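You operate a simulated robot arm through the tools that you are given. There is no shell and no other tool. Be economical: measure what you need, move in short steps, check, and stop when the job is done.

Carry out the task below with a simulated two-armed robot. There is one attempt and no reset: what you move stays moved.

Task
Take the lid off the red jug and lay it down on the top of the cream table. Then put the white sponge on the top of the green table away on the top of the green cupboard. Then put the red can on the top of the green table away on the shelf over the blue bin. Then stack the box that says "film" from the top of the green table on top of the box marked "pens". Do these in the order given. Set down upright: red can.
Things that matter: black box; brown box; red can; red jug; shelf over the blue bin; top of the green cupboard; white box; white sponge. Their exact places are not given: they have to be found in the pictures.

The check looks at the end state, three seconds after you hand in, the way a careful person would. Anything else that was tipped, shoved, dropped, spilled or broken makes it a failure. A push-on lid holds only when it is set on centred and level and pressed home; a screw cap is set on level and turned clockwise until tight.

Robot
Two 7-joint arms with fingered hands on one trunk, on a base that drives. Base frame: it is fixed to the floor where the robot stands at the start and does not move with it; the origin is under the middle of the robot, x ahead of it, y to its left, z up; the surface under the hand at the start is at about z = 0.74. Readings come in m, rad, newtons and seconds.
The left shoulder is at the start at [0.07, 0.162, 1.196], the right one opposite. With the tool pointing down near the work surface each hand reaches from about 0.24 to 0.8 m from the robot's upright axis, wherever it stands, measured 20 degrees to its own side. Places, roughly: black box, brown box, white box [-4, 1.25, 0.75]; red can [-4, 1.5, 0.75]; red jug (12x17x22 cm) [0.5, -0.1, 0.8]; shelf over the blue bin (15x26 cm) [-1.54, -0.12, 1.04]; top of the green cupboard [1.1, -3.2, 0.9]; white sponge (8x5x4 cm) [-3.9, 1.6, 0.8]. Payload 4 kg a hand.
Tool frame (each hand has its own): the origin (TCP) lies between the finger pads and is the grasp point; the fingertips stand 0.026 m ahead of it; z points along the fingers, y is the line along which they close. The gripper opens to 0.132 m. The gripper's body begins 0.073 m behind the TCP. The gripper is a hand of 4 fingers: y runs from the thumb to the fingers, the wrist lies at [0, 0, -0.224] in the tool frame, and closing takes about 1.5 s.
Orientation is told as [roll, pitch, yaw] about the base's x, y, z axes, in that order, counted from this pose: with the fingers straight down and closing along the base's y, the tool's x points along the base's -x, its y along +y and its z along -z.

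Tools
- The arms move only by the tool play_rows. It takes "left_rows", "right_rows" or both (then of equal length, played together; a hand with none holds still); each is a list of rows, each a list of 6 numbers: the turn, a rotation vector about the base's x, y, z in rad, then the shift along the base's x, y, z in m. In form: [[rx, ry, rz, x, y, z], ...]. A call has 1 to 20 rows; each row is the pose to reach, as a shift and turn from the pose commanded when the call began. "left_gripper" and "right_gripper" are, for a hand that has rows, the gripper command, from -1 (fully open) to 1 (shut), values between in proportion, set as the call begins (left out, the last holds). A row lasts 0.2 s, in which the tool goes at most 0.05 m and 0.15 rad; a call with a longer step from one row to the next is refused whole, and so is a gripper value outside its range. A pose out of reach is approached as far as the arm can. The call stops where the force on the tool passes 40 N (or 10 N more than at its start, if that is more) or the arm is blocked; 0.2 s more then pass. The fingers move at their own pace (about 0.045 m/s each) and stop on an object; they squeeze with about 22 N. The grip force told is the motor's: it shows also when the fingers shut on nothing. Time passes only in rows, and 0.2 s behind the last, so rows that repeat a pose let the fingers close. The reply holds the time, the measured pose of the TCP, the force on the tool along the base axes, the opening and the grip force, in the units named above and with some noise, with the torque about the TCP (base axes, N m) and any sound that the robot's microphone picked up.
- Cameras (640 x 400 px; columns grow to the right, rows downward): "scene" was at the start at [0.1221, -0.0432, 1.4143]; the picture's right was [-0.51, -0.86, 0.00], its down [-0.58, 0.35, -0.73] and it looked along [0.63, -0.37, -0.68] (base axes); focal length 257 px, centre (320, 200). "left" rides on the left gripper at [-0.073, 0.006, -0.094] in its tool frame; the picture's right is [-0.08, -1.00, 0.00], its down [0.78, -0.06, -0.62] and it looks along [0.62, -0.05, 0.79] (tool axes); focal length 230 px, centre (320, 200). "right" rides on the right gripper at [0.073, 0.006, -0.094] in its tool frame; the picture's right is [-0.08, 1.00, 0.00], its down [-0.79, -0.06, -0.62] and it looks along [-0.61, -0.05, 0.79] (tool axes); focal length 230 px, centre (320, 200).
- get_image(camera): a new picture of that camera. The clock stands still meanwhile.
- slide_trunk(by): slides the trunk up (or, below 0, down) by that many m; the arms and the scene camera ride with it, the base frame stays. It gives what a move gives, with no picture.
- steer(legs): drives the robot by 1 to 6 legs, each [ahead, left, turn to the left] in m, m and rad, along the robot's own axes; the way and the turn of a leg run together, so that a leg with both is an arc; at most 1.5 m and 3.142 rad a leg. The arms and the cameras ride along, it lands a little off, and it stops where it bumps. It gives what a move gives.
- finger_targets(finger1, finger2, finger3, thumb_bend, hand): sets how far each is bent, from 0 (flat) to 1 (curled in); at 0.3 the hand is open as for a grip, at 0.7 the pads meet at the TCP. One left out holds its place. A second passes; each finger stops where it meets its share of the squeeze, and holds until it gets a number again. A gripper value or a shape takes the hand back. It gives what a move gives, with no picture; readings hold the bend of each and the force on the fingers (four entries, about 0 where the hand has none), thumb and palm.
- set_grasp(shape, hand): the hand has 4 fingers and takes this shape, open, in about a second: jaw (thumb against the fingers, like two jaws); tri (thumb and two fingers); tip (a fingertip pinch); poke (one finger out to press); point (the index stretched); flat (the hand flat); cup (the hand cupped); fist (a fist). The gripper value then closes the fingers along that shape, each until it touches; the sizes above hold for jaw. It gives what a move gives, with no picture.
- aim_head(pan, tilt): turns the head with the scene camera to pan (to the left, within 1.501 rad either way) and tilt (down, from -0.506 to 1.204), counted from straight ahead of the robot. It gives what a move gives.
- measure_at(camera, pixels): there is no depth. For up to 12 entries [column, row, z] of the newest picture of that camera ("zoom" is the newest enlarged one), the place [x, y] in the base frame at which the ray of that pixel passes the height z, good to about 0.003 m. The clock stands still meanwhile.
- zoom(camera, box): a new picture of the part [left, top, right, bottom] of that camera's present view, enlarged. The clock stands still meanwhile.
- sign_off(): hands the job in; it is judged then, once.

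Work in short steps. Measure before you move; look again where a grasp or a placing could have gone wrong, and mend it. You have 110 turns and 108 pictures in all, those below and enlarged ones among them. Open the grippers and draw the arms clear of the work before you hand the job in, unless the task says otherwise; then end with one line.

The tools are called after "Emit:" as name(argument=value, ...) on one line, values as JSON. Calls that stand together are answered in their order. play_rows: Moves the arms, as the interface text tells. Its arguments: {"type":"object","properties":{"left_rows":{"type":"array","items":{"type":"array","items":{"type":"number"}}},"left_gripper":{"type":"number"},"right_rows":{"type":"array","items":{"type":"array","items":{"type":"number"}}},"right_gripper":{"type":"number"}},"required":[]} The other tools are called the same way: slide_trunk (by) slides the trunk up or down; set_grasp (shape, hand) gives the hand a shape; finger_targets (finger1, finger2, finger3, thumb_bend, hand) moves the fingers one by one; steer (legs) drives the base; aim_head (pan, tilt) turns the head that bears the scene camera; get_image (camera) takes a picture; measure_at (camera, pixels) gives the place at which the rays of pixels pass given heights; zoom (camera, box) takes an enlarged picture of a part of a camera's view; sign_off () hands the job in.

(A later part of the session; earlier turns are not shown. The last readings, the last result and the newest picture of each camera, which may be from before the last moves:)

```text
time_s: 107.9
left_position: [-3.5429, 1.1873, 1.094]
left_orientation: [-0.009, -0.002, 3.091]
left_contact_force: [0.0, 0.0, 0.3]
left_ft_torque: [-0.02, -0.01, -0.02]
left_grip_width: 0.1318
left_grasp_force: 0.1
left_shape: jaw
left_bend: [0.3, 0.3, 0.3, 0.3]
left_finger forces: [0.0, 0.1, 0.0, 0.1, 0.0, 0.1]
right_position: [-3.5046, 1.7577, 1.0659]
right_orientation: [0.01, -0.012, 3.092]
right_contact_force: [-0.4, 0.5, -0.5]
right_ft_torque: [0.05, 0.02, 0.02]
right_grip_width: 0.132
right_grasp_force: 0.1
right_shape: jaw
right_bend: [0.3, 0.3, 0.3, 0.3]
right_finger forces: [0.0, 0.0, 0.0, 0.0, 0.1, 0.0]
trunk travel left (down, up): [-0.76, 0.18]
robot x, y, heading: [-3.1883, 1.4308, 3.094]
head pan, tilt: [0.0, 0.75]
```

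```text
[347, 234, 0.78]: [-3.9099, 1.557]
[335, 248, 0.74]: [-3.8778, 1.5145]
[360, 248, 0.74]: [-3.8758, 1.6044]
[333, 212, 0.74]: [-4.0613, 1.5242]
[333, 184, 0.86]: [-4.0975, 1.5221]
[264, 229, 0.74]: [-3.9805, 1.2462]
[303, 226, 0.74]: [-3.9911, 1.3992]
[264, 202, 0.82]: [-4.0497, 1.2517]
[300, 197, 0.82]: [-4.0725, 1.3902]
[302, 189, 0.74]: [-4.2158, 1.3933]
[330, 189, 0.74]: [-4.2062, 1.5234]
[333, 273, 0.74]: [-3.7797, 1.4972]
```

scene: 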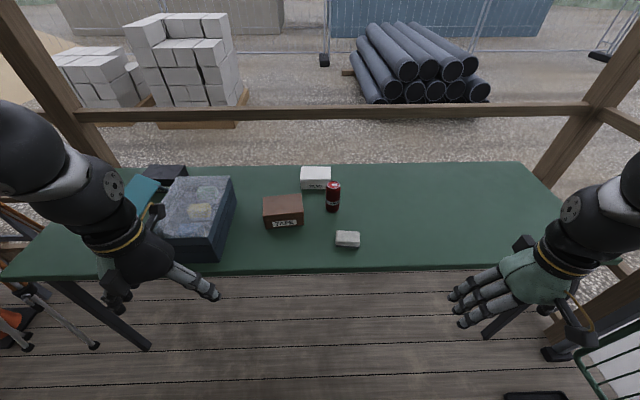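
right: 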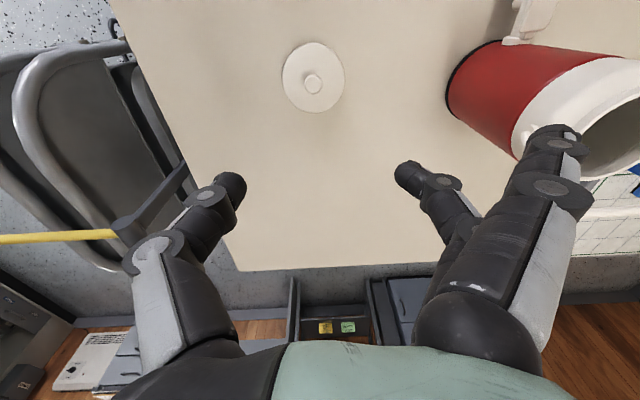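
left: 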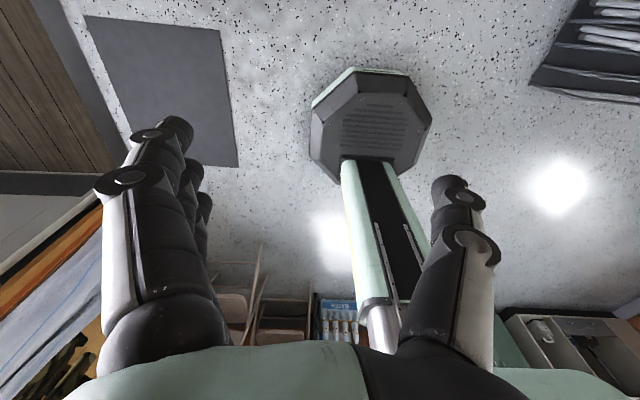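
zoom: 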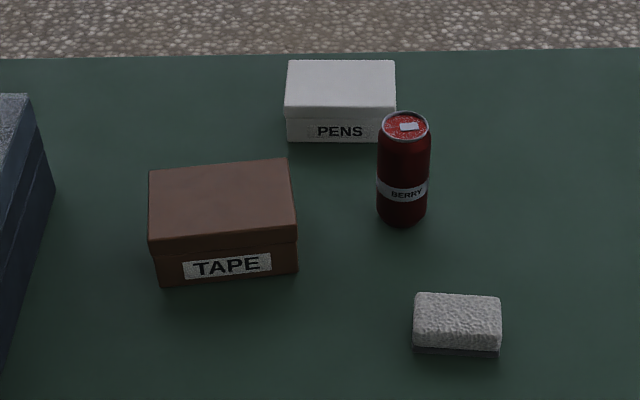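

Brown says TAPE, white says PENS; the black box behind the tray is presumably "film". I drive 0.24 m closer and lower the trunk to working height.

Emit:
steer(legs=[[0, 0, 0.047], [0.24, 0, 0]])

Emit:
slide_trunk(by=-0.08)

Emit:
get_image(camera="right")

Emit:
get_image(camera="scene")

```text
time_s: 110.1
left_position: [-3.7701, 1.1731, 1.0957]
left_orientation: [-0.007, -0.001, 3.133]
left_contact_force: [-0.8, -0.8, 0.6]
left_ft_torque: [-0.02, 0.04, -0.04]
left_grip_width: 0.1319
left_grasp_force: 0.0
left_shape: jaw
left_bend: [0.3, 0.3, 0.3, 0.3]
left_finger forces: [0.0, 0.1, 0.0, 0.0, 0.0, 0.0]
right_position: [-3.7555, 1.7466, 1.0664]
right_orientation: [0.011, -0.015, 3.134]
right_contact_force: [-0.6, 0.4, -0.5]
right_ft_torque: [0.02, 0.0, -0.04]
right_grip_width: 0.1322
right_grasp_force: 0.1
right_shape: jaw
right_bend: [0.3, 0.3, 0.3, 0.3]
right_finger forces: [0.1, 0.0, 0.0, 0.1, 0.0, 0.0]
trunk travel left (down, up): [-0.76, 0.18]
robot x, y, heading: [-3.4316, 1.4273, 3.139]
head pan, tilt: [0.0, 0.75]
```

```text
time_s: 111.2
left_position: [-3.7711, 1.1749, 1.0148]
left_orientation: [-0.009, 0.0, 3.133]
left_contact_force: [-0.3, 0.8, 0.0]
left_ft_torque: [0.01, -0.03, -0.01]
left_grip_width: 0.1321
left_grasp_force: 0.1
left_shape: jaw
left_bend: [0.3, 0.3, 0.3, 0.3]
left_finger forces: [0.0, 0.0, 0.0, 0.0, 0.0, 0.1]
right_position: [-3.757, 1.7466, 0.986]
right_orientation: [0.011, -0.011, 3.136]
right_contact_force: [-0.2, -0.5, -0.1]
right_ft_torque: [-0.01, -0.02, -0.01]
right_grip_width: 0.132
right_grasp_force: 0.0
right_shape: jaw
right_bend: [0.3, 0.3, 0.3, 0.3]
right_finger forces: [0.0, 0.1, 0.0, 0.0, 0.0, 0.0]
trunk travel left (down, up): [-0.68, 0.26]
robot x, y, heading: [-3.4331, 1.4285, 3.135]
head pan, tilt: [0.0, 0.75]
```

```text
61 pictures are left
```

right: 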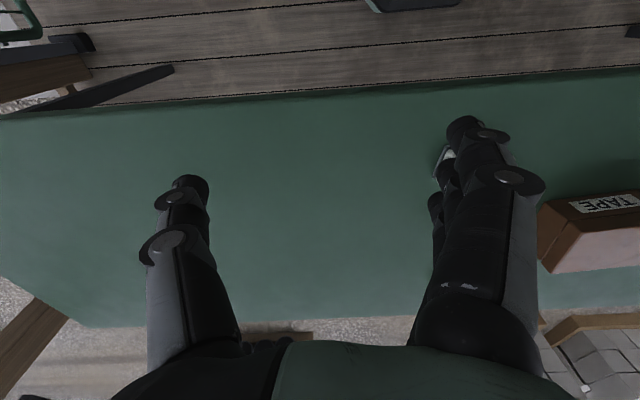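

```text
60 pictures are left
```

scene: 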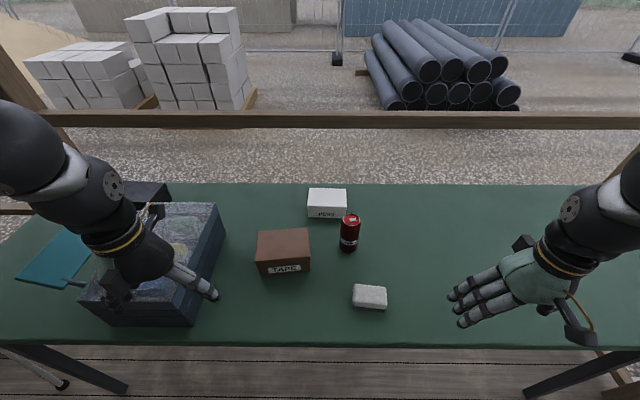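

I remeasure the sponge (corners near (354,285)–(386,309)) and can from this closer view.

Emit:
measure_at(camera="scene", pixels=[[353, 306, 0.74], [386, 309, 0.74], [354, 285, 0.78], [385, 288, 0.78], [370, 296, 0.78], [348, 251, 0.74], [350, 217, 0.86], [350, 217, 0.84], [257, 275, 0.74], [310, 273, 0.74], [308, 216, 0.74], [347, 217, 0.74]])

```text
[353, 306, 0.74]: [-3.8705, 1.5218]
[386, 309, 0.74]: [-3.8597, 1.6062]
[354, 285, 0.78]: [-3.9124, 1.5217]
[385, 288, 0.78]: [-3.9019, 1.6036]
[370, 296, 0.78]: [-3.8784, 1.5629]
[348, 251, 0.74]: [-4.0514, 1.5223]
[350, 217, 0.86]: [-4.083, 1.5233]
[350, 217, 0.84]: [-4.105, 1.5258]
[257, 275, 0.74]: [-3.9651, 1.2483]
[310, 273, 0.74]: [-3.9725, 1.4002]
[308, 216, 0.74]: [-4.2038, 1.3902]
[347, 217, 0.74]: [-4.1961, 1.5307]
```

Sponge centre ≈(−3.888,1.563). I move the right hand above it and check.

Emit:
play_rows(right_rows=[[0, 0, 0, -0.025, -0.035, 0], [0, 0, 0, -0.05, -0.07, 0], [0, 0, 0, -0.075, -0.105, 0], [0, 0, 0, -0.1, -0.14, 0], [0, 0, 0, -0.131, -0.175, 0], [0, 0, 0, -0.131, -0.183, -0.04], [0, 0, 0, -0.131, -0.183, -0.08], [0, 0, 0, -0.131, -0.183, -0.12], [0, 0, 0, -0.131, -0.183, -0.12]])

Emit:
get_image(camera="right")

```text
time_s: 113.2
left_position: [-3.7711, 1.1734, 1.0155]
left_orientation: [-0.009, 0.0, 3.132]
left_contact_force: [0.1, -0.5, 0.7]
left_ft_torque: [0.01, 0.02, -0.02]
left_grip_width: 0.1319
left_grasp_force: 0.0
left_shape: jaw
left_bend: [0.3, 0.3, 0.3, 0.3]
left_finger forces: [0.1, 0.0, 0.1, 0.1, 0.1, 0.1]
right_position: [-3.8765, 1.5928, 0.881]
right_orientation: [0.012, -0.012, 3.136]
right_contact_force: [0.4, 0.4, -1.1]
right_ft_torque: [-0.03, 0.02, -0.01]
right_grip_width: 0.1318
right_grasp_force: 0.1
right_shape: jaw
right_bend: [0.3, 0.3, 0.3, 0.3]
right_finger forces: [0.1, 0.0, 0.1, 0.1, 0.0, 0.1]
right hand out of reach, approached as far as the arm can: row 6, 7, 8, 9
trunk travel left (down, up): [-0.68, 0.26]
robot x, y, heading: [-3.4263, 1.4316, 3.136]
head pan, tilt: [0.0, 0.75]
```

```text
59 pictures are left
```

right: 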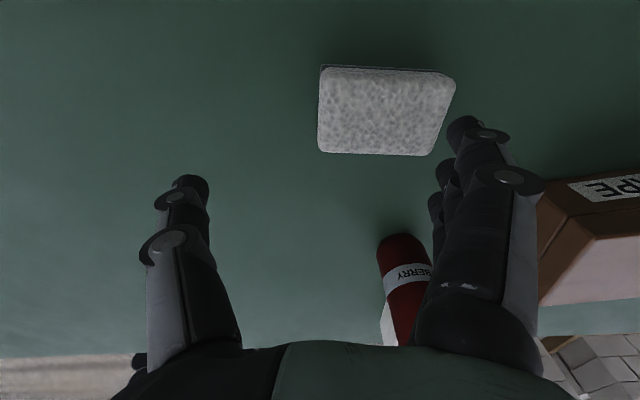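

The right arm won't cross further. I raise it slightly, shift the robot 0.2 m left so the sponge lies on the arm's own side.

Emit:
play_rows(right_rows=[[0, 0, 0, 0.01, 0.03, 0.03], [0, 0, 0, 0.02, 0.07, 0.05]])

Emit:
steer(legs=[[0, 0.2, 0]])

Emit:
get_image(camera="right")

```text
time_s: 113.8
left_position: [-3.7697, 1.1757, 1.0154]
left_orientation: [-0.008, -0.001, 3.132]
left_contact_force: [0.4, 0.5, 0.7]
left_ft_torque: [0.0, 0.02, -0.04]
left_grip_width: 0.1318
left_grasp_force: 0.1
left_shape: jaw
left_bend: [0.3, 0.3, 0.3, 0.3]
left_finger forces: [0.0, 0.0, 0.0, 0.0, 0.1, 0.0]
right_position: [-3.8552, 1.663, 0.9315]
right_orientation: [0.012, -0.015, 3.136]
right_contact_force: [-0.2, 0.8, -0.3]
right_ft_torque: [-0.04, -0.01, 0.02]
right_grip_width: 0.1318
right_grasp_force: 0.1
right_shape: jaw
right_bend: [0.3, 0.3, 0.3, 0.3]
right_finger forces: [0.0, 0.0, 0.0, 0.0, 0.0, 0.0]
trunk travel left (down, up): [-0.68, 0.26]
robot x, y, heading: [-3.4269, 1.4265, 3.13]
head pan, tilt: [0.0, 0.75]
```

```text
time_s: 115.4
left_position: [-3.773, 0.9745, 1.014]
left_orientation: [-0.007, 0.0, 3.132]
left_contact_force: [-0.1, -0.8, 0.1]
left_ft_torque: [0.0, 0.01, 0.0]
left_grip_width: 0.1317
left_grasp_force: 0.1
left_shape: jaw
left_bend: [0.3, 0.3, 0.3, 0.3]
left_finger forces: [0.0, 0.0, 0.1, 0.1, 0.0, 0.1]
right_position: [-3.859, 1.4619, 0.9318]
right_orientation: [0.011, -0.012, 3.131]
right_contact_force: [0.4, -0.4, -0.3]
right_ft_torque: [0.01, 0.0, 0.01]
right_grip_width: 0.1322
right_grasp_force: 0.2
right_shape: jaw
right_bend: [0.3, 0.3, 0.3, 0.3]
right_finger forces: [0.0, 0.0, 0.1, 0.0, 0.0, 0.0]
trunk travel left (down, up): [-0.68, 0.26]
robot x, y, heading: [-3.43, 1.2261, 3.131]
head pan, tilt: [0.0, 0.75]
```

```text
58 pictures are left
```

right: 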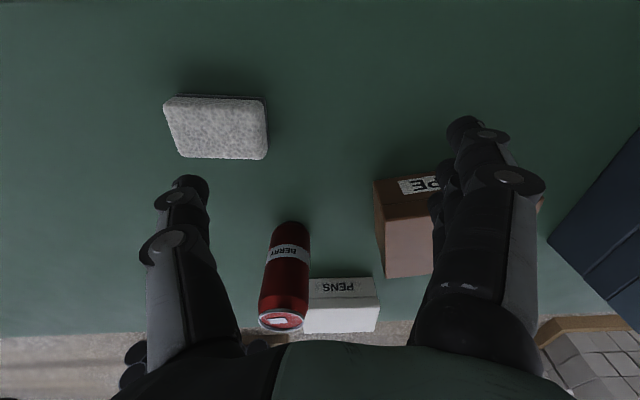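

I measure the sponge's top corners from the hand camera, then will move over it.

Emit:
measure_at(camera="right", pixels=[[165, 101, 0.78], [264, 99, 0.78], [181, 158, 0.78], [267, 159, 0.78], [219, 130, 0.78], [286, 222, 0.74], [281, 321, 0.86]])

Emit:
play_rows(right_rows=[[0, 0, 0, -0.007, 0.034, 0], [0, 0, 0, -0.015, 0.068, 0], [0, 0, 0, -0.025, 0.1, 0], [0, 0, 0, -0.025, 0.1, -0.04], [0, 0, 0, -0.025, 0.1, -0.07], [0, 0, 0, -0.025, 0.1, -0.07]])

Emit:
get_image(camera="right")

```text
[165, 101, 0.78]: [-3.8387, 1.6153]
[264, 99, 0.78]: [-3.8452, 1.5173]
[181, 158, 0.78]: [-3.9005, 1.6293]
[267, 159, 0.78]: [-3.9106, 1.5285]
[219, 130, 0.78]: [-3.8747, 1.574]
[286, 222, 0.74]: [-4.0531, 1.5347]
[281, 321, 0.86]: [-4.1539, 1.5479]
```

```text
time_s: 116.8
left_position: [-3.7715, 0.9737, 1.0148]
left_orientation: [-0.01, 0.0, 3.132]
left_contact_force: [-0.3, 0.6, -0.7]
left_ft_torque: [-0.01, 0.0, 0.01]
left_grip_width: 0.132
left_grasp_force: 0.1
left_shape: jaw
left_bend: [0.3, 0.3, 0.3, 0.3]
left_finger forces: [0.0, 0.0, 0.0, 0.0, 0.1, 0.1]
right_position: [-3.885, 1.5598, 0.8604]
right_orientation: [0.01, -0.014, 3.132]
right_contact_force: [0.4, 0.5, 0.1]
right_ft_torque: [0.01, -0.01, 0.0]
right_grip_width: 0.1318
right_grasp_force: 0.0
right_shape: jaw
right_bend: [0.3, 0.3, 0.3, 0.3]
right_finger forces: [0.0, 0.1, 0.1, 0.0, 0.1, 0.0]
trunk travel left (down, up): [-0.68, 0.26]
robot x, y, heading: [-3.4314, 1.2261, 3.136]
head pan, tilt: [0.0, 0.75]
```

```text
57 pictures are left
```

right: 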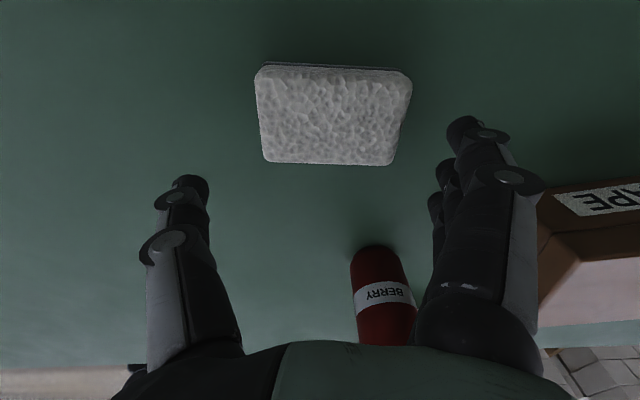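

Well centred. I descend to z≈0.775 and close.

Emit:
play_rows(right_rows=[[0, 0, 0, 0, 0.003, -0.03], [0, 0, 0, 0, 0.006, -0.06], [0, 0, 0, 0, 0.006, -0.075], [0, 0, 0, 0, 0.006, -0.085], [0, 0, 0, 0, 0.006, -0.085]])

Emit:
play_rows(right_rows=[[0, 0, 0, 0, 0, 0], [0, 0, 0, 0, 0, 0], [0, 0, 0, 0, 0, 0], [0, 0, 0, 0, 0, 0], [0, 0, 0, 0, 0, 0], [0, 0, 0, 0, 0, 0], [0, 0, 0, 0, 0, 0]], right_gripper=1)

Emit:
get_image(camera="right")

```text
time_s: 117.4
left_position: [-3.7716, 0.9717, 1.0142]
left_orientation: [-0.007, -0.002, 3.132]
left_contact_force: [0.9, -0.3, -0.1]
left_ft_torque: [0.0, -0.04, -0.01]
left_grip_width: 0.1319
left_grasp_force: 0.0
left_shape: jaw
left_bend: [0.3, 0.3, 0.3, 0.3]
left_finger forces: [0.1, 0.1, 0.0, 0.0, 0.0, 0.0]
right_position: [-3.8858, 1.5624, 0.824]
right_orientation: [0.011, -0.018, 3.137]
right_contact_force: [1.3, 0.8, 16.5]
right_ft_torque: [-0.02, -0.12, -0.02]
right_grip_width: 0.1318
right_grasp_force: 0.2
right_shape: jaw
right_bend: [0.3, 0.3, 0.3, 0.29]
right_finger forces: [3.6, 2.8, 1.9, 0.0, 8.0, 0.1]
trunk travel left (down, up): [-0.68, 0.26]
robot x, y, heading: [-3.4295, 1.2273, 3.13]
head pan, tilt: [0.0, 0.75]
stopped in row 2 (right hand): the force on the tool passed its limit at 93 N (the readings are from after the stop); the commanded pose is now the measured one
```

```text
time_s: 118.1
left_position: [-3.7697, 0.9723, 1.015]
left_orientation: [-0.008, -0.002, 3.131]
left_contact_force: [-0.2, 0.0, 0.3]
left_ft_torque: [-0.02, 0.02, 0.01]
left_grip_width: 0.1316
left_grasp_force: 0.0
left_shape: jaw
left_bend: [0.3, 0.3, 0.3, 0.3]
left_finger forces: [0.0, 0.0, 0.1, 0.0, 0.0, 0.0]
right_position: [-3.8882, 1.5614, 0.8266]
right_orientation: [0.01, -0.028, 3.136]
right_contact_force: [3.6, 2.8, 38.1]
right_ft_torque: [1.6, -0.4, -0.28]
right_grip_width: 0.1201
right_grasp_force: 22.0
right_shape: jaw
right_bend: [0.48, 0.49, 0.5, 0.42]
right_finger forces: [4.4, 2.7, 1.4, 0.1, 29.3, 0.0]
trunk travel left (down, up): [-0.68, 0.26]
robot x, y, heading: [-3.429, 1.2278, 3.132]
head pan, tilt: [0.0, 0.75]
stopped in row 3 (right hand): the force on the tool passed its limit at 44 N (the readings are from after the stop); the commanded pose is now the measured one
```

```text
56 pictures are left
```

right: 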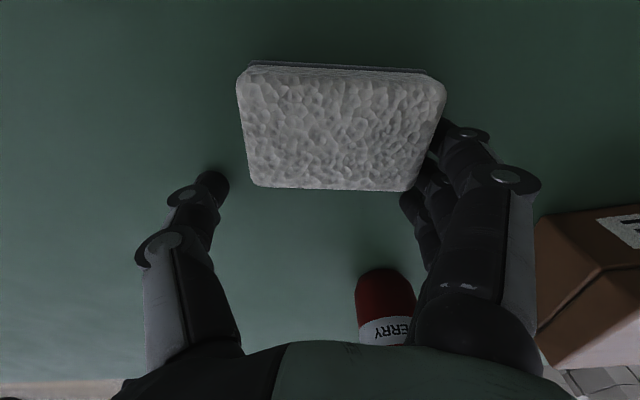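

The contact shows the table top is ~0.795, not 0.74 (edge triangulation agrees). I open, raise 1 cm and remeasure the sponge at the right height.

Emit:
play_rows(right_rows=[[0, 0, 0, 0, 0, 0.02], [0, 0, 0, 0, 0, 0.03], [0, 0, 0, 0, 0, 0.03], [0, 0, 0, 0, 0, 0.03]], right_gripper=-1)

Emit:
get_image(camera="right")

Emit:
measure_at(camera="scene", pixels=[[320, 200, 0.8]])

```text
time_s: 119.1
left_position: [-3.7727, 0.9745, 1.0165]
left_orientation: [-0.009, 0.001, 3.13]
left_contact_force: [-0.2, -0.2, -0.6]
left_ft_torque: [0.02, -0.03, 0.0]
left_grip_width: 0.1318
left_grasp_force: 0.0
left_shape: jaw
left_bend: [0.3, 0.3, 0.3, 0.3]
left_finger forces: [0.0, 0.0, 0.1, 0.0, 0.0, 0.0]
right_position: [-3.8893, 1.5619, 0.8527]
right_orientation: [0.012, -0.021, 3.136]
right_contact_force: [0.9, -0.4, -0.2]
right_ft_torque: [0.0, 0.02, -0.01]
right_grip_width: 0.1318
right_grasp_force: 0.0
right_shape: jaw
right_bend: [0.3, 0.3, 0.3, 0.3]
right_finger forces: [0.1, 0.0, 0.0, 0.0, 0.0, 0.0]
trunk travel left (down, up): [-0.68, 0.26]
robot x, y, heading: [-3.4314, 1.2254, 3.135]
head pan, tilt: [0.0, 0.75]
```

```text
55 pictures are left
```

right: 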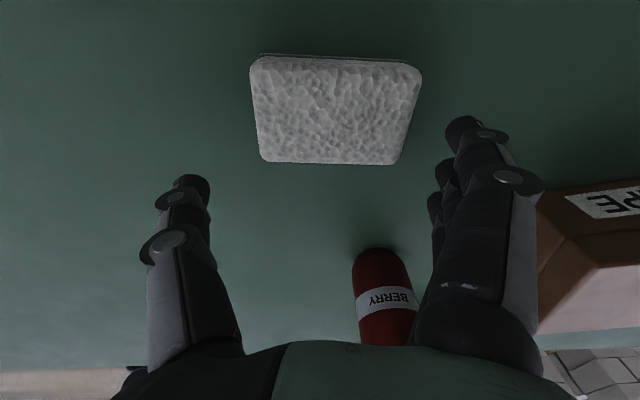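

```text
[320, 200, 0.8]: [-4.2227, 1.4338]
```

I use the known sponge size (8×5 cm) to fix its top height from these corners.

Emit:
measure_at(camera="right", pixels=[[252, 66, 0.8], [420, 71, 0.8], [264, 161, 0.8], [397, 163, 0.8], [252, 66, 0.82], [420, 71, 0.82], [264, 161, 0.82], [397, 163, 0.82], [370, 250, 0.79], [370, 250, 0.77]])

```text
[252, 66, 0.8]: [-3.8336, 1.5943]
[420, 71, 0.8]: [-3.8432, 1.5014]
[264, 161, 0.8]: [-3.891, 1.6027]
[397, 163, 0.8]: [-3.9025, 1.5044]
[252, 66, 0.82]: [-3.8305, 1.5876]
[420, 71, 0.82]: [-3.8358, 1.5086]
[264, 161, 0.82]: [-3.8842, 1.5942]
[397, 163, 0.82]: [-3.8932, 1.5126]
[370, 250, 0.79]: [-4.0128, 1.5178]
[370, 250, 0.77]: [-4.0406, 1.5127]
```

Top ≈0.82, so table ≈0.78; sponge centre (−3.861,1.551). I align and lower to TCP 0.836, then close.

Emit:
play_rows(right_rows=[[0, 0, 0, 0.014, -0.006, 0], [0, 0, 0, 0.028, -0.011, 0], [0, 0, 0, 0.028, -0.011, -0.01], [0, 0, 0, 0.028, -0.011, -0.017], [0, 0, 0, 0.028, -0.011, -0.017]])

Emit:
play_rows(right_rows=[[0, 0, 0, 0, 0, 0], [0, 0, 0, 0, 0, 0], [0, 0, 0, 0, 0, 0], [0, 0, 0, 0, 0, 0], [0, 0, 0, 0, 0, 0], [0, 0, 0, 0, 0, 0], [0, 0, 0, 0, 0, 0], [0, 0, 0, 0, 0, 0]], right_gripper=1)

Emit:
get_image(camera="right")

```text
time_s: 120.3
left_position: [-3.7742, 0.9733, 1.0142]
left_orientation: [-0.009, 0.0, 3.132]
left_contact_force: [-0.3, -0.2, -0.3]
left_ft_torque: [-0.03, -0.01, 0.0]
left_grip_width: 0.132
left_grasp_force: 0.1
left_shape: jaw
left_bend: [0.3, 0.3, 0.3, 0.3]
left_finger forces: [0.0, 0.0, 0.0, 0.0, 0.1, 0.0]
right_position: [-3.8612, 1.5523, 0.8368]
right_orientation: [0.013, -0.021, 3.136]
right_contact_force: [-0.1, -0.2, 0.0]
right_ft_torque: [0.01, 0.0, -0.03]
right_grip_width: 0.1318
right_grasp_force: 0.1
right_shape: jaw
right_bend: [0.3, 0.3, 0.3, 0.3]
right_finger forces: [0.0, 0.0, 0.0, 0.0, 0.1, 0.0]
trunk travel left (down, up): [-0.68, 0.26]
robot x, y, heading: [-3.4285, 1.2281, 3.132]
head pan, tilt: [0.0, 0.75]
```

```text
time_s: 122.1
left_position: [-3.7732, 0.9745, 1.0145]
left_orientation: [-0.01, 0.0, 3.131]
left_contact_force: [-0.1, 0.5, -0.2]
left_ft_torque: [0.03, 0.0, -0.01]
left_grip_width: 0.1318
left_grasp_force: 0.1
left_shape: jaw
left_bend: [0.3, 0.3, 0.3, 0.3]
left_finger forces: [0.1, 0.0, 0.0, 0.1, 0.0, 0.1]
right_position: [-3.8611, 1.5508, 0.8371]
right_orientation: [0.013, -0.022, 3.134]
right_contact_force: [0.2, 1.0, -0.6]
right_ft_torque: [0.0, -0.01, 0.01]
right_grip_width: 0.0758
right_grasp_force: 22.0
right_shape: jaw
right_bend: [0.71, 0.72, 0.72, 0.71]
right_finger forces: [6.2, 6.5, 6.5, 0.0, 19.2, 0.1]
trunk travel left (down, up): [-0.68, 0.26]
robot x, y, heading: [-3.4306, 1.2244, 3.132]
head pan, tilt: [0.0, 0.75]
```

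```text
54 pictures are left
```

right: 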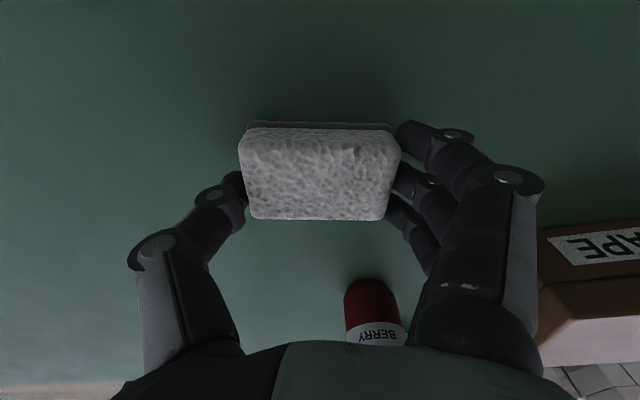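

Gripped. I lift the sponge and pull it back to the right side, then shift the robot right 0.5 m so the left hand can take the can.

Emit:
play_rows(right_rows=[[0, 0, 0, 0, 0, 0.04], [0, 0, 0, 0, 0, 0.08], [0, 0, 0, 0, 0, 0.12], [0, 0, 0, 0.02, 0.01, 0.16], [0, 0, 0, 0.05, 0.02, 0.19], [0, 0, 0, 0.08, 0.03, 0.2], [0, 0, 0, 0.1, 0.03, 0.2]])

Emit:
steer(legs=[[0, -0.48, 0.008]])

Emit:
get_image(camera="left")

Emit:
get_image(camera="scene")

```text
time_s: 123.7
left_position: [-3.773, 0.9738, 1.0148]
left_orientation: [-0.006, 0.0, 3.132]
left_contact_force: [0.5, 0.6, -0.6]
left_ft_torque: [0.0, -0.02, -0.01]
left_grip_width: 0.1319
left_grasp_force: 0.1
left_shape: jaw
left_bend: [0.3, 0.3, 0.3, 0.3]
left_finger forces: [0.1, 0.0, 0.1, 0.0, 0.1, 0.0]
right_position: [-3.7601, 1.5818, 1.0372]
right_orientation: [0.011, -0.021, 3.136]
right_contact_force: [0.6, 0.4, -0.9]
right_ft_torque: [-0.01, 0.02, -0.02]
right_grip_width: 0.0761
right_grasp_force: 22.3
right_shape: jaw
right_bend: [0.71, 0.72, 0.72, 0.71]
right_finger forces: [6.4, 6.4, 6.6, 0.1, 19.2, 0.1]
trunk travel left (down, up): [-0.68, 0.26]
robot x, y, heading: [-3.4262, 1.2281, 3.133]
head pan, tilt: [0.0, 0.75]
```

```text
time_s: 126.5
left_position: [-3.7678, 1.4502, 1.0147]
left_orientation: [-0.009, -0.001, -3.137]
left_contact_force: [-0.6, 0.2, -0.2]
left_ft_torque: [0.0, -0.02, -0.02]
left_grip_width: 0.1317
left_grasp_force: 0.1
left_shape: jaw
left_bend: [0.3, 0.3, 0.3, 0.3]
left_finger forces: [0.0, 0.0, 0.0, 0.0, 0.0, 0.1]
right_position: [-3.7661, 2.0566, 1.0371]
right_orientation: [0.012, -0.022, -3.133]
right_contact_force: [-1.0, 0.8, -0.3]
right_ft_torque: [0.03, -0.01, 0.02]
right_grip_width: 0.076
right_grasp_force: 22.1
right_shape: jaw
right_bend: [0.71, 0.72, 0.72, 0.71]
right_finger forces: [6.2, 6.4, 6.5, 0.0, 19.2, 0.1]
trunk travel left (down, up): [-0.68, 0.26]
robot x, y, heading: [-3.4279, 1.7069, -3.132]
head pan, tilt: [0.0, 0.75]
```

```text
53 pictures are left
```

left: 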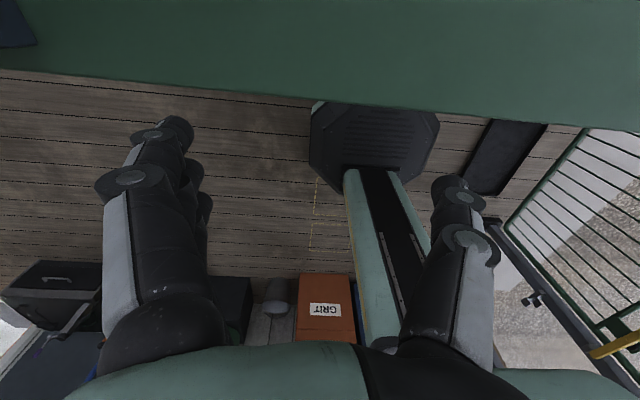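

```text
52 pictures are left
```

scene: 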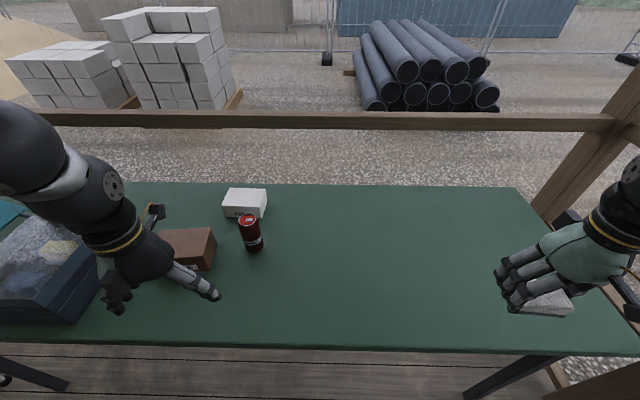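

The sponge is held. I measure the can: top centre (248,219), base (255,252).

Emit:
measure_at(camera="scene", pixels=[[255, 252, 0.78], [248, 219, 0.9], [248, 219, 0.89], [239, 220, 0.895], [258, 218, 0.895], [264, 219, 0.78], [223, 216, 0.78], [214, 268, 0.78]])

```text
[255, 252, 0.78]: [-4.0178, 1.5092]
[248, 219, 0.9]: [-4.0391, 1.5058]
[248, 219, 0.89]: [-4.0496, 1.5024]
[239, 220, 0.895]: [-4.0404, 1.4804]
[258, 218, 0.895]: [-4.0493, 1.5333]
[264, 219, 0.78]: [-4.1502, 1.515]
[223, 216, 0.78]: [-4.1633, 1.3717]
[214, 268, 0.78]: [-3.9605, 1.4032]
```

Can centre ≈(−4.046,1.507), top ≈0.895. I move the left hand above it with opening ~9 cm.

Emit:
play_rows(left_rows=[[0, 0, 0, -0.04, 0.008, 0], [0, 0, 0, -0.08, 0.016, 0], [0, 0, 0, -0.12, 0.024, 0], [0, 0, 0, -0.16, 0.032, 0], [0, 0, 0, -0.2, 0.04, 0], [0, 0, 0, -0.24, 0.05, 0], [0, 0, 0, -0.278, 0.057, 0], [0, 0, 0, -0.278, 0.057, 0]], left_gripper=-0.4)

Emit:
get_image(camera="left")

```text
time_s: 128.3
left_position: [-4.0465, 1.5072, 1.0139]
left_orientation: [-0.009, -0.001, -3.14]
left_contact_force: [0.1, 0.1, 0.1]
left_ft_torque: [0.01, 0.02, 0.0]
left_grip_width: 0.0928
left_grasp_force: 0.0
left_shape: jaw
left_bend: [0.67, 0.67, 0.67, 0.63]
left_finger forces: [0.0, 0.0, 0.0, 0.0, 0.1, 0.1]
right_position: [-3.7636, 2.0567, 1.0375]
right_orientation: [0.011, -0.02, -3.132]
right_contact_force: [0.2, -0.1, -0.3]
right_ft_torque: [0.0, 0.0, 0.01]
right_grip_width: 0.0759
right_grasp_force: 22.1
right_shape: jaw
right_bend: [0.71, 0.72, 0.72, 0.71]
right_finger forces: [6.3, 6.3, 6.6, 0.0, 19.2, 0.1]
trunk travel left (down, up): [-0.68, 0.26]
robot x, y, heading: [-3.4281, 1.7065, -3.134]
head pan, tilt: [0.0, 0.75]
```

```text
51 pictures are left
```

left: 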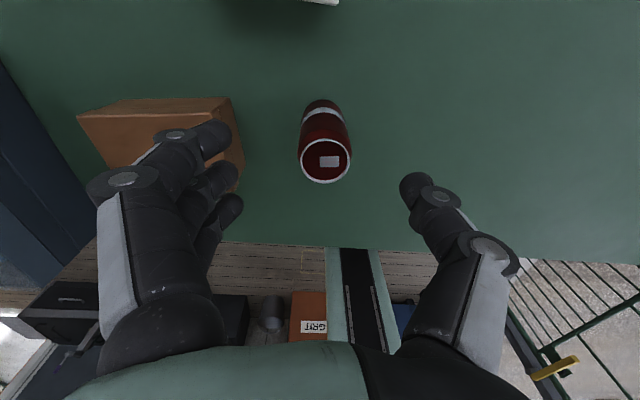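

I verify the can and the TAPE box edge positions from the left camera.

Emit:
measure_at(camera="left", pixels=[[325, 161, 0.895], [299, 161, 0.895], [351, 161, 0.895], [228, 98, 0.86], [246, 155, 0.86], [246, 155, 0.78], [325, 161, 0.91]])

```text
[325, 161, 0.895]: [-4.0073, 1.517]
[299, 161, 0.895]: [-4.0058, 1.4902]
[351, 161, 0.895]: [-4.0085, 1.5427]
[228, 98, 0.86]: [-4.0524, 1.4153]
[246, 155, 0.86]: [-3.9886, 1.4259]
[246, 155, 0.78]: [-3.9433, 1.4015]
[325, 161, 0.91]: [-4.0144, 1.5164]
```

Combining views: can at (−4.019,1.515), top ≈0.92, table ≈0.797. I shift and descend to TCP z 0.875, then close.

Emit:
play_rows(left_rows=[[0, 0, 0, 0.027, 0.008, 0], [0, 0, 0, 0.027, 0.008, -0.04], [0, 0, 0, 0.027, 0.008, -0.08], [0, 0, 0, 0.027, 0.008, -0.12], [0, 0, 0, 0.027, 0.008, -0.139], [0, 0, 0, 0.027, 0.008, -0.139]])

Emit:
get_image(camera="left")

```text
time_s: 129.7
left_position: [-4.0188, 1.5152, 0.8748]
left_orientation: [-0.008, 0.0, -3.137]
left_contact_force: [-0.9, -0.3, -1.2]
left_ft_torque: [0.0, 0.04, 0.01]
left_grip_width: 0.0929
left_grasp_force: 0.1
left_shape: jaw
left_bend: [0.67, 0.67, 0.67, 0.63]
left_finger forces: [0.0, 0.0, 0.0, 0.1, 0.1, 0.1]
right_position: [-3.7653, 2.0586, 1.0364]
right_orientation: [0.015, -0.021, -3.133]
right_contact_force: [-0.8, -0.3, -0.7]
right_ft_torque: [0.0, -0.02, 0.02]
right_grip_width: 0.0757
right_grasp_force: 21.7
right_shape: jaw
right_bend: [0.71, 0.72, 0.72, 0.71]
right_finger forces: [6.3, 6.4, 6.6, 0.0, 19.1, 0.1]
trunk travel left (down, up): [-0.68, 0.26]
robot x, y, heading: [-3.4282, 1.7066, -3.139]
head pan, tilt: [0.0, 0.75]
```

```text
50 pictures are left
```

left: 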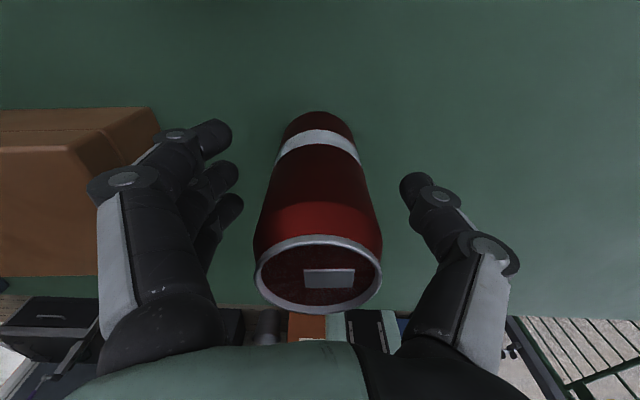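

Can is centred between the fingers. I close and lift.

Emit:
play_rows(left_rows=[[0, 0, 0, 0, 0, 0], [0, 0, 0, 0, 0, 0], [0, 0, 0, 0, 0, 0], [0, 0, 0, 0, 0, 0], [0, 0, 0, 0, 0, 0], [0, 0, 0, 0, 0, 0], [0, 0, 0, 0, 0, 0.02], [0, 0, 0, 0, 0, 0.06], [0, 0, 0, 0, 0, 0.1], [0, 0, 0, 0, 0, 0.14], [0, 0, 0, 0, 0, 0.17]], left_gripper=1)

Emit:
aim_head(pan=0.5, tilt=0.75)

Emit:
get_image(camera="scene")

```text
time_s: 132.1
left_position: [-4.0183, 1.515, 1.047]
left_orientation: [-0.007, 0.0, -3.14]
left_contact_force: [0.7, -0.2, -0.3]
left_ft_torque: [0.0, 0.05, 0.01]
left_grip_width: 0.0399
left_grasp_force: 22.0
left_shape: jaw
left_bend: [0.73, 0.74, 0.73, 0.7]
left_finger forces: [7.3, 6.4, 6.5, 0.1, 19.6, 0.0]
right_position: [-3.7645, 2.058, 1.0372]
right_orientation: [0.013, -0.019, -3.133]
right_contact_force: [-0.1, 0.7, 0.5]
right_ft_torque: [0.02, 0.01, 0.0]
right_grip_width: 0.0759
right_grasp_force: 21.9
right_shape: jaw
right_bend: [0.71, 0.72, 0.72, 0.71]
right_finger forces: [6.3, 6.4, 6.6, 0.1, 19.3, 0.0]
trunk travel left (down, up): [-0.68, 0.26]
robot x, y, heading: [-3.4304, 1.7044, -3.135]
head pan, tilt: [0.0, 0.75]
```

```text
time_s: 133.1
left_position: [-4.0193, 1.5143, 1.0448]
left_orientation: [-0.008, 0.0, -3.139]
left_contact_force: [0.9, -0.9, 0.3]
left_ft_torque: [0.02, 0.02, 0.02]
left_grip_width: 0.0401
left_grasp_force: 22.1
left_shape: jaw
left_bend: [0.73, 0.74, 0.73, 0.7]
left_finger forces: [7.3, 6.4, 6.5, 0.1, 19.6, 0.1]
right_position: [-3.7657, 2.0577, 1.0378]
right_orientation: [0.012, -0.022, -3.134]
right_contact_force: [-0.2, 0.5, -0.4]
right_ft_torque: [-0.02, 0.02, 0.0]
right_grip_width: 0.0758
right_grasp_force: 21.6
right_shape: jaw
right_bend: [0.71, 0.72, 0.72, 0.71]
right_finger forces: [6.3, 6.3, 6.6, 0.0, 19.2, 0.1]
trunk travel left (down, up): [-0.68, 0.26]
robot x, y, heading: [-3.426, 1.7071, -3.13]
head pan, tilt: [0.499, 0.75]
```

```text
49 pictures are left
```

scene: 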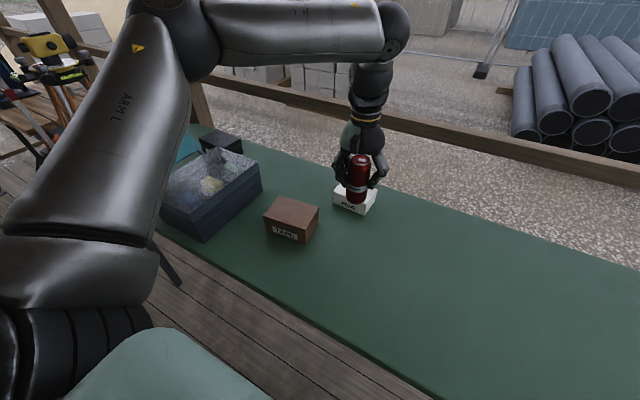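

Both objects are held. I retract the can hand, then back off and turn north, retracing the path toward the door.

Emit:
play_rows(left_rows=[[0, 0, 0, 0.04, -0.005, 0], [0, 0, 0, 0.08, -0.01, 0], [0, 0, 0, 0.12, -0.02, 0], [0, 0, 0, 0.16, -0.03, 0.01], [0, 0, 0, 0.2, -0.04, 0.02], [0, 0, 0, 0.235, -0.05, 0.03], [0, 0, 0, 0.255, -0.055, 0.04]])

Emit:
steer(legs=[[-0.56, 0, 0], [0, 0, -1.575]])

Emit:
aim_head(pan=-0.4, tilt=0.7)

Emit:
get_image(camera="scene")

```text
time_s: 134.7
left_position: [-3.7635, 1.4604, 1.0868]
left_orientation: [-0.01, 0.0, -3.137]
left_contact_force: [-0.2, -0.4, -1.4]
left_ft_torque: [-0.02, 0.04, -0.02]
left_grip_width: 0.0399
left_grasp_force: 22.2
left_shape: jaw
left_bend: [0.73, 0.74, 0.73, 0.7]
left_finger forces: [7.5, 6.5, 6.9, 0.0, 19.4, 0.0]
right_position: [-3.7645, 2.0577, 1.0375]
right_orientation: [0.012, -0.02, -3.132]
right_contact_force: [-0.1, 0.4, -0.3]
right_ft_torque: [-0.01, -0.03, -0.04]
right_grip_width: 0.0757
right_grasp_force: 21.8
right_shape: jaw
right_bend: [0.71, 0.72, 0.72, 0.71]
right_finger forces: [6.3, 6.3, 6.6, 0.0, 19.2, 0.1]
trunk travel left (down, up): [-0.68, 0.26]
robot x, y, heading: [-3.4268, 1.7067, -3.135]
head pan, tilt: [0.499, 0.75]
```

```text
time_s: 141.7
left_position: [-3.1215, 2.0466, 1.086]
left_orientation: [-0.01, 0.001, 1.574]
left_contact_force: [-0.4, -0.1, 0.0]
left_ft_torque: [-0.05, -0.02, -0.01]
left_grip_width: 0.0397
left_grasp_force: 21.8
left_shape: jaw
left_bend: [0.73, 0.74, 0.73, 0.7]
left_finger forces: [7.6, 6.3, 6.6, 0.0, 19.3, 0.1]
right_position: [-2.523, 2.0467, 1.0363]
right_orientation: [0.012, -0.022, 1.577]
right_contact_force: [-0.3, -1.0, -0.2]
right_ft_torque: [0.05, 0.0, 0.03]
right_grip_width: 0.0756
right_grasp_force: 21.7
right_shape: jaw
right_bend: [0.71, 0.72, 0.72, 0.71]
right_finger forces: [6.2, 6.3, 6.5, 0.0, 19.2, 0.0]
trunk travel left (down, up): [-0.68, 0.26]
robot x, y, heading: [-2.8732, 1.7132, 1.576]
head pan, tilt: [0.499, 0.75]
```

```text
time_s: 142.9
left_position: [-3.1206, 2.0468, 1.0863]
left_orientation: [-0.008, -0.002, 1.572]
left_contact_force: [0.3, -0.8, 0.4]
left_ft_torque: [0.01, -0.01, -0.03]
left_grip_width: 0.0397
left_grasp_force: 22.1
left_shape: jaw
left_bend: [0.73, 0.74, 0.73, 0.7]
left_finger forces: [7.6, 6.4, 6.6, 0.1, 19.3, 0.1]
right_position: [-2.5233, 2.0464, 1.0374]
right_orientation: [0.012, -0.021, 1.578]
right_contact_force: [0.2, 1.1, -0.5]
right_ft_torque: [-0.01, -0.02, -0.01]
right_grip_width: 0.0756
right_grasp_force: 22.4
right_shape: jaw
right_bend: [0.71, 0.72, 0.72, 0.71]
right_finger forces: [6.2, 6.3, 6.5, 0.0, 19.0, 0.0]
trunk travel left (down, up): [-0.68, 0.26]
robot x, y, heading: [-2.8744, 1.7123, 1.576]
head pan, tilt: [-0.4, 0.7]
```

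```text
48 pictures are left
```

scene: 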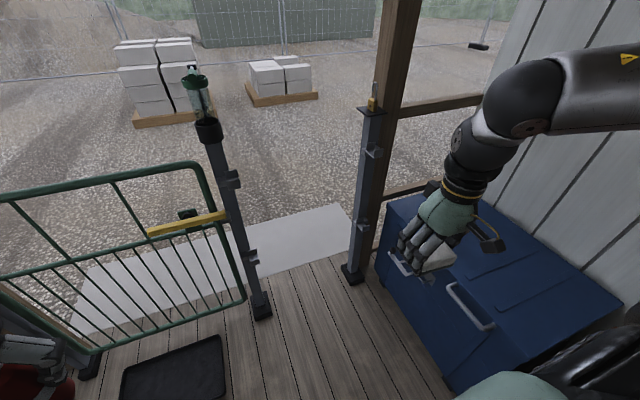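

I reverse south along x≈−2.87 and then diagonally to the door line at y≈−1.25.

Emit:
steer(legs=[[0, 0, -0.005], [-1.25, 0, 0], [-1.2, 0, 0], [-0.51, -0.45, 0]])

Emit:
aim_head(pan=-1.35, tilt=0.6)

Emit:
get_image(camera="scene")

```text
time_s: 158.5
left_position: [-2.7103, -0.9011, 1.086]
left_orientation: [-0.009, 0.0, 1.563]
left_contact_force: [0.4, 0.4, -0.4]
left_ft_torque: [-0.04, 0.06, -0.03]
left_grip_width: 0.0395
left_grasp_force: 21.9
left_shape: jaw
left_bend: [0.73, 0.74, 0.73, 0.7]
left_finger forces: [7.7, 6.4, 6.6, 0.0, 19.5, 0.1]
right_position: [-2.1122, -0.9047, 1.0365]
right_orientation: [0.012, -0.022, 1.568]
right_contact_force: [-0.5, 0.1, -0.9]
right_ft_torque: [-0.02, -0.01, 0.01]
right_grip_width: 0.0755
right_grasp_force: 22.5
right_shape: jaw
right_bend: [0.71, 0.72, 0.72, 0.71]
right_finger forces: [6.2, 6.3, 6.5, 0.0, 19.2, 0.0]
trunk travel left (down, up): [-0.68, 0.26]
robot x, y, heading: [-2.4698, -1.2388, 1.567]
head pan, tilt: [-0.4, 0.7]
```

```text
time_s: 159.7
left_position: [-2.7098, -0.9, 1.0874]
left_orientation: [-0.007, 0.001, 1.565]
left_contact_force: [-0.9, -0.4, 0.0]
left_ft_torque: [0.01, -0.01, -0.02]
left_grip_width: 0.0399
left_grasp_force: 21.9
left_shape: jaw
left_bend: [0.73, 0.74, 0.73, 0.7]
left_finger forces: [7.6, 6.5, 6.6, 0.1, 19.4, 0.0]
right_position: [-2.1127, -0.9061, 1.0362]
right_orientation: [0.012, -0.021, 1.569]
right_contact_force: [0.4, 0.2, -0.3]
right_ft_torque: [-0.02, 0.01, -0.05]
right_grip_width: 0.0758
right_grasp_force: 21.8
right_shape: jaw
right_bend: [0.71, 0.72, 0.72, 0.71]
right_finger forces: [6.3, 6.3, 6.5, 0.0, 19.1, 0.1]
trunk travel left (down, up): [-0.68, 0.26]
robot x, y, heading: [-2.4661, -1.2387, 1.566]
head pan, tilt: [-1.349, 0.6]
```

```text
47 pictures are left
```

scene: 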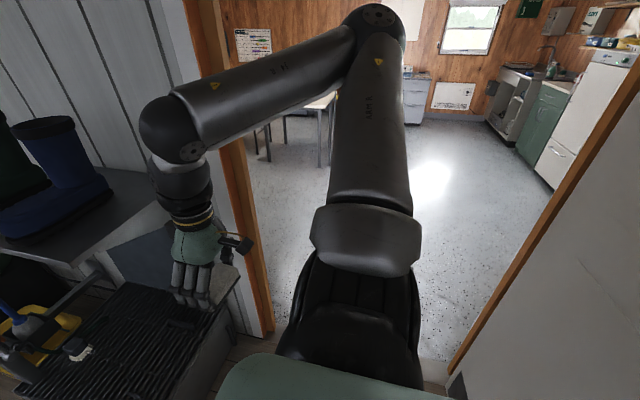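

The path is clear; I slide right through the doorway.

Emit:
steer(legs=[[-0.01, -1.1, 0], [0, -1.0, 0]])

Emit:
aim_head(pan=-1.4, tilt=0.5)

Emit:
get_image(camera="scene")

```text
time_s: 170.0
left_position: [-0.6344, -0.9321, 1.0863]
left_orientation: [-0.008, 0.0, 1.582]
left_contact_force: [-0.5, -0.5, -0.2]
left_ft_torque: [0.01, 0.03, 0.02]
left_grip_width: 0.0396
left_grasp_force: 22.5
left_shape: jaw
left_bend: [0.73, 0.74, 0.73, 0.7]
left_finger forces: [7.6, 6.4, 6.7, 0.0, 19.5, 0.0]
right_position: [-0.037, -0.9258, 1.0365]
right_orientation: [0.012, -0.02, 1.586]
right_contact_force: [-0.1, -0.3, 0.2]
right_ft_torque: [0.0, -0.03, 0.02]
right_grip_width: 0.0754
right_grasp_force: 22.1
right_shape: jaw
right_bend: [0.71, 0.72, 0.72, 0.71]
right_finger forces: [6.2, 6.5, 6.5, 0.0, 19.1, 0.0]
trunk travel left (down, up): [-0.68, 0.26]
robot x, y, heading: [-0.3829, -1.2657, 1.586]
head pan, tilt: [-1.349, 0.6]
```

```text
time_s: 170.7
left_position: [-0.6328, -0.9317, 1.0874]
left_orientation: [-0.006, 0.0, 1.581]
left_contact_force: [0.3, 0.3, -0.2]
left_ft_torque: [-0.02, 0.01, 0.0]
left_grip_width: 0.0398
left_grasp_force: 22.0
left_shape: jaw
left_bend: [0.73, 0.74, 0.73, 0.7]
left_finger forces: [7.6, 6.4, 6.7, 0.0, 19.4, 0.1]
right_position: [-0.0375, -0.9259, 1.0366]
right_orientation: [0.011, -0.021, 1.586]
right_contact_force: [0.2, 0.1, 0.2]
right_ft_torque: [0.0, 0.0, -0.01]
right_grip_width: 0.0753
right_grasp_force: 22.0
right_shape: jaw
right_bend: [0.71, 0.72, 0.72, 0.71]
right_finger forces: [6.2, 6.3, 6.6, 0.0, 19.1, 0.0]
trunk travel left (down, up): [-0.68, 0.26]
robot x, y, heading: [-0.3799, -1.2683, 1.579]
head pan, tilt: [-1.4, 0.499]
```

```text
46 pictures are left
```

scene: 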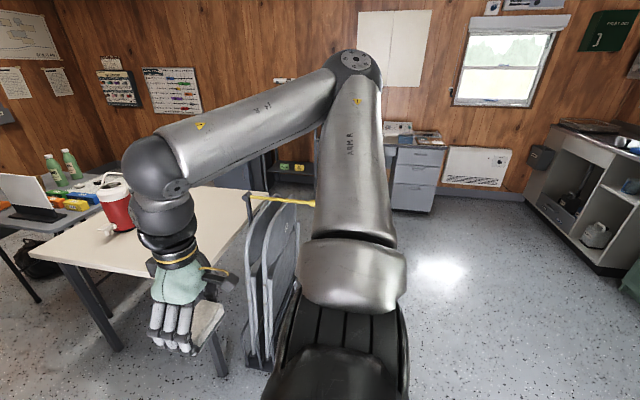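

I turn right to face east and look toward the cupboard.

Emit:
steer(legs=[[-0.35, 0, 0], [0, 0, -1.58]])

Emit:
aim_head(pan=-0.8, tilt=0.45)

Emit:
get_image(camera="scene")

```text
time_s: 176.8
left_position: [-0.0483, -1.3659, 1.0865]
left_orientation: [-0.009, 0.0, 0.02]
left_contact_force: [0.2, 0.1, 0.1]
left_ft_torque: [-0.01, -0.02, 0.04]
left_grip_width: 0.0396
left_grasp_force: 21.6
left_shape: jaw
left_bend: [0.73, 0.74, 0.73, 0.7]
left_finger forces: [7.6, 6.4, 6.5, 0.1, 19.2, 0.1]
right_position: [-0.036, -1.9635, 1.0364]
right_orientation: [0.011, -0.02, 0.025]
right_contact_force: [0.1, -0.2, -1.1]
right_ft_torque: [0.01, 0.0, 0.05]
right_grip_width: 0.0757
right_grasp_force: 21.5
right_shape: jaw
right_bend: [0.71, 0.72, 0.72, 0.71]
right_finger forces: [6.2, 6.3, 6.5, 0.0, 19.0, 0.0]
trunk travel left (down, up): [-0.68, 0.26]
robot x, y, heading: [-0.3806, -1.6176, 0.021]
head pan, tilt: [-1.4, 0.499]
```

```text
time_s: 177.8
left_position: [-0.0491, -1.3664, 1.0873]
left_orientation: [-0.009, -0.001, 0.02]
left_contact_force: [-0.1, -0.4, -1.2]
left_ft_torque: [0.02, -0.05, 0.01]
left_grip_width: 0.0396
left_grasp_force: 22.0
left_shape: jaw
left_bend: [0.73, 0.74, 0.73, 0.7]
left_finger forces: [7.6, 6.4, 6.6, 0.0, 19.3, 0.1]
right_position: [-0.0367, -1.9631, 1.0358]
right_orientation: [0.012, -0.021, 0.027]
right_contact_force: [0.1, 0.6, -0.8]
right_ft_torque: [0.03, 0.0, 0.01]
right_grip_width: 0.0753
right_grasp_force: 21.7
right_shape: jaw
right_bend: [0.71, 0.72, 0.72, 0.71]
right_finger forces: [6.2, 6.3, 6.5, 0.0, 18.9, 0.0]
trunk travel left (down, up): [-0.68, 0.26]
robot x, y, heading: [-0.38, -1.6194, 0.023]
head pan, tilt: [-0.799, 0.45]
```

```text
45 pictures are left
```

scene: 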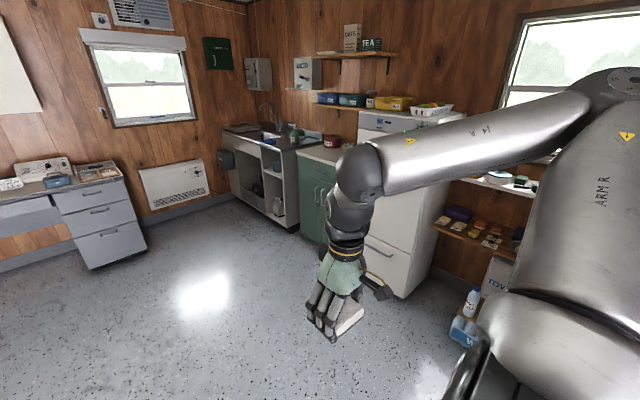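

I drive forward 1.45 m then turn south to face the cupboard.

Emit:
steer(legs=[[0, 0, -0.022], [1.45, -0.1, 0], [0, 0, -1.571]])

Emit:
aim_head(pan=0, tilt=0.55)

Emit:
get_image(camera="scene")

```text
time_s: 189.3
left_position: [1.3378, -2.0445, 1.0858]
left_orientation: [-0.01, -0.001, -1.573]
left_contact_force: [-0.3, 0.0, -0.9]
left_ft_torque: [0.0, 0.01, -0.01]
left_grip_width: 0.0391
left_grasp_force: 22.3
left_shape: jaw
left_bend: [0.73, 0.74, 0.73, 0.7]
left_finger forces: [7.5, 6.3, 6.4, 0.0, 19.1, 0.0]
right_position: [0.7404, -2.0423, 1.0364]
right_orientation: [0.012, -0.021, -1.566]
right_contact_force: [0.5, 0.0, -0.9]
right_ft_torque: [0.0, -0.02, -0.02]
right_grip_width: 0.0754
right_grasp_force: 22.2
right_shape: jaw
right_bend: [0.71, 0.72, 0.72, 0.71]
right_finger forces: [6.2, 6.3, 6.4, 0.0, 18.8, 0.0]
trunk travel left (down, up): [-0.68, 0.26]
robot x, y, heading: [1.0923, -1.7101, -1.572]
head pan, tilt: [-0.799, 0.45]
```

```text
time_s: 190.4
left_position: [1.3378, -2.0449, 1.0849]
left_orientation: [-0.009, 0.0, -1.572]
left_contact_force: [-0.3, -0.8, 0.2]
left_ft_torque: [0.03, -0.01, -0.01]
left_grip_width: 0.0392
left_grasp_force: 22.0
left_shape: jaw
left_bend: [0.73, 0.74, 0.73, 0.7]
left_finger forces: [7.4, 6.3, 6.4, 0.1, 19.1, 0.0]
right_position: [0.7405, -2.0422, 1.0365]
right_orientation: [0.011, -0.02, -1.566]
right_contact_force: [-0.8, -0.2, -1.1]
right_ft_torque: [0.03, 0.02, 0.0]
right_grip_width: 0.0753
right_grasp_force: 22.3
right_shape: jaw
right_bend: [0.71, 0.72, 0.72, 0.71]
right_finger forces: [6.2, 6.3, 6.3, 0.0, 18.8, 0.0]
trunk travel left (down, up): [-0.68, 0.26]
robot x, y, heading: [1.0874, -1.7046, -1.568]
head pan, tilt: [0.0, 0.55]
```

```text
44 pictures are left
```

scene: 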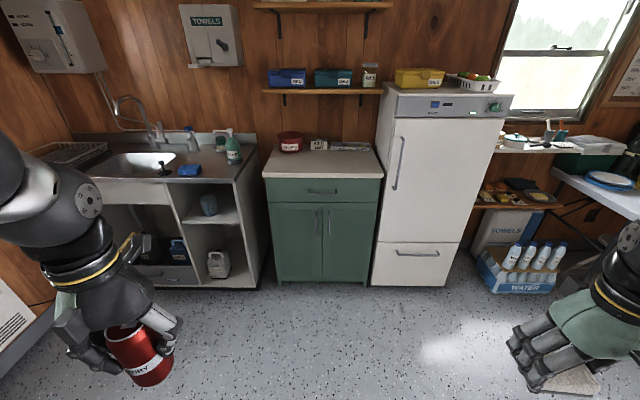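

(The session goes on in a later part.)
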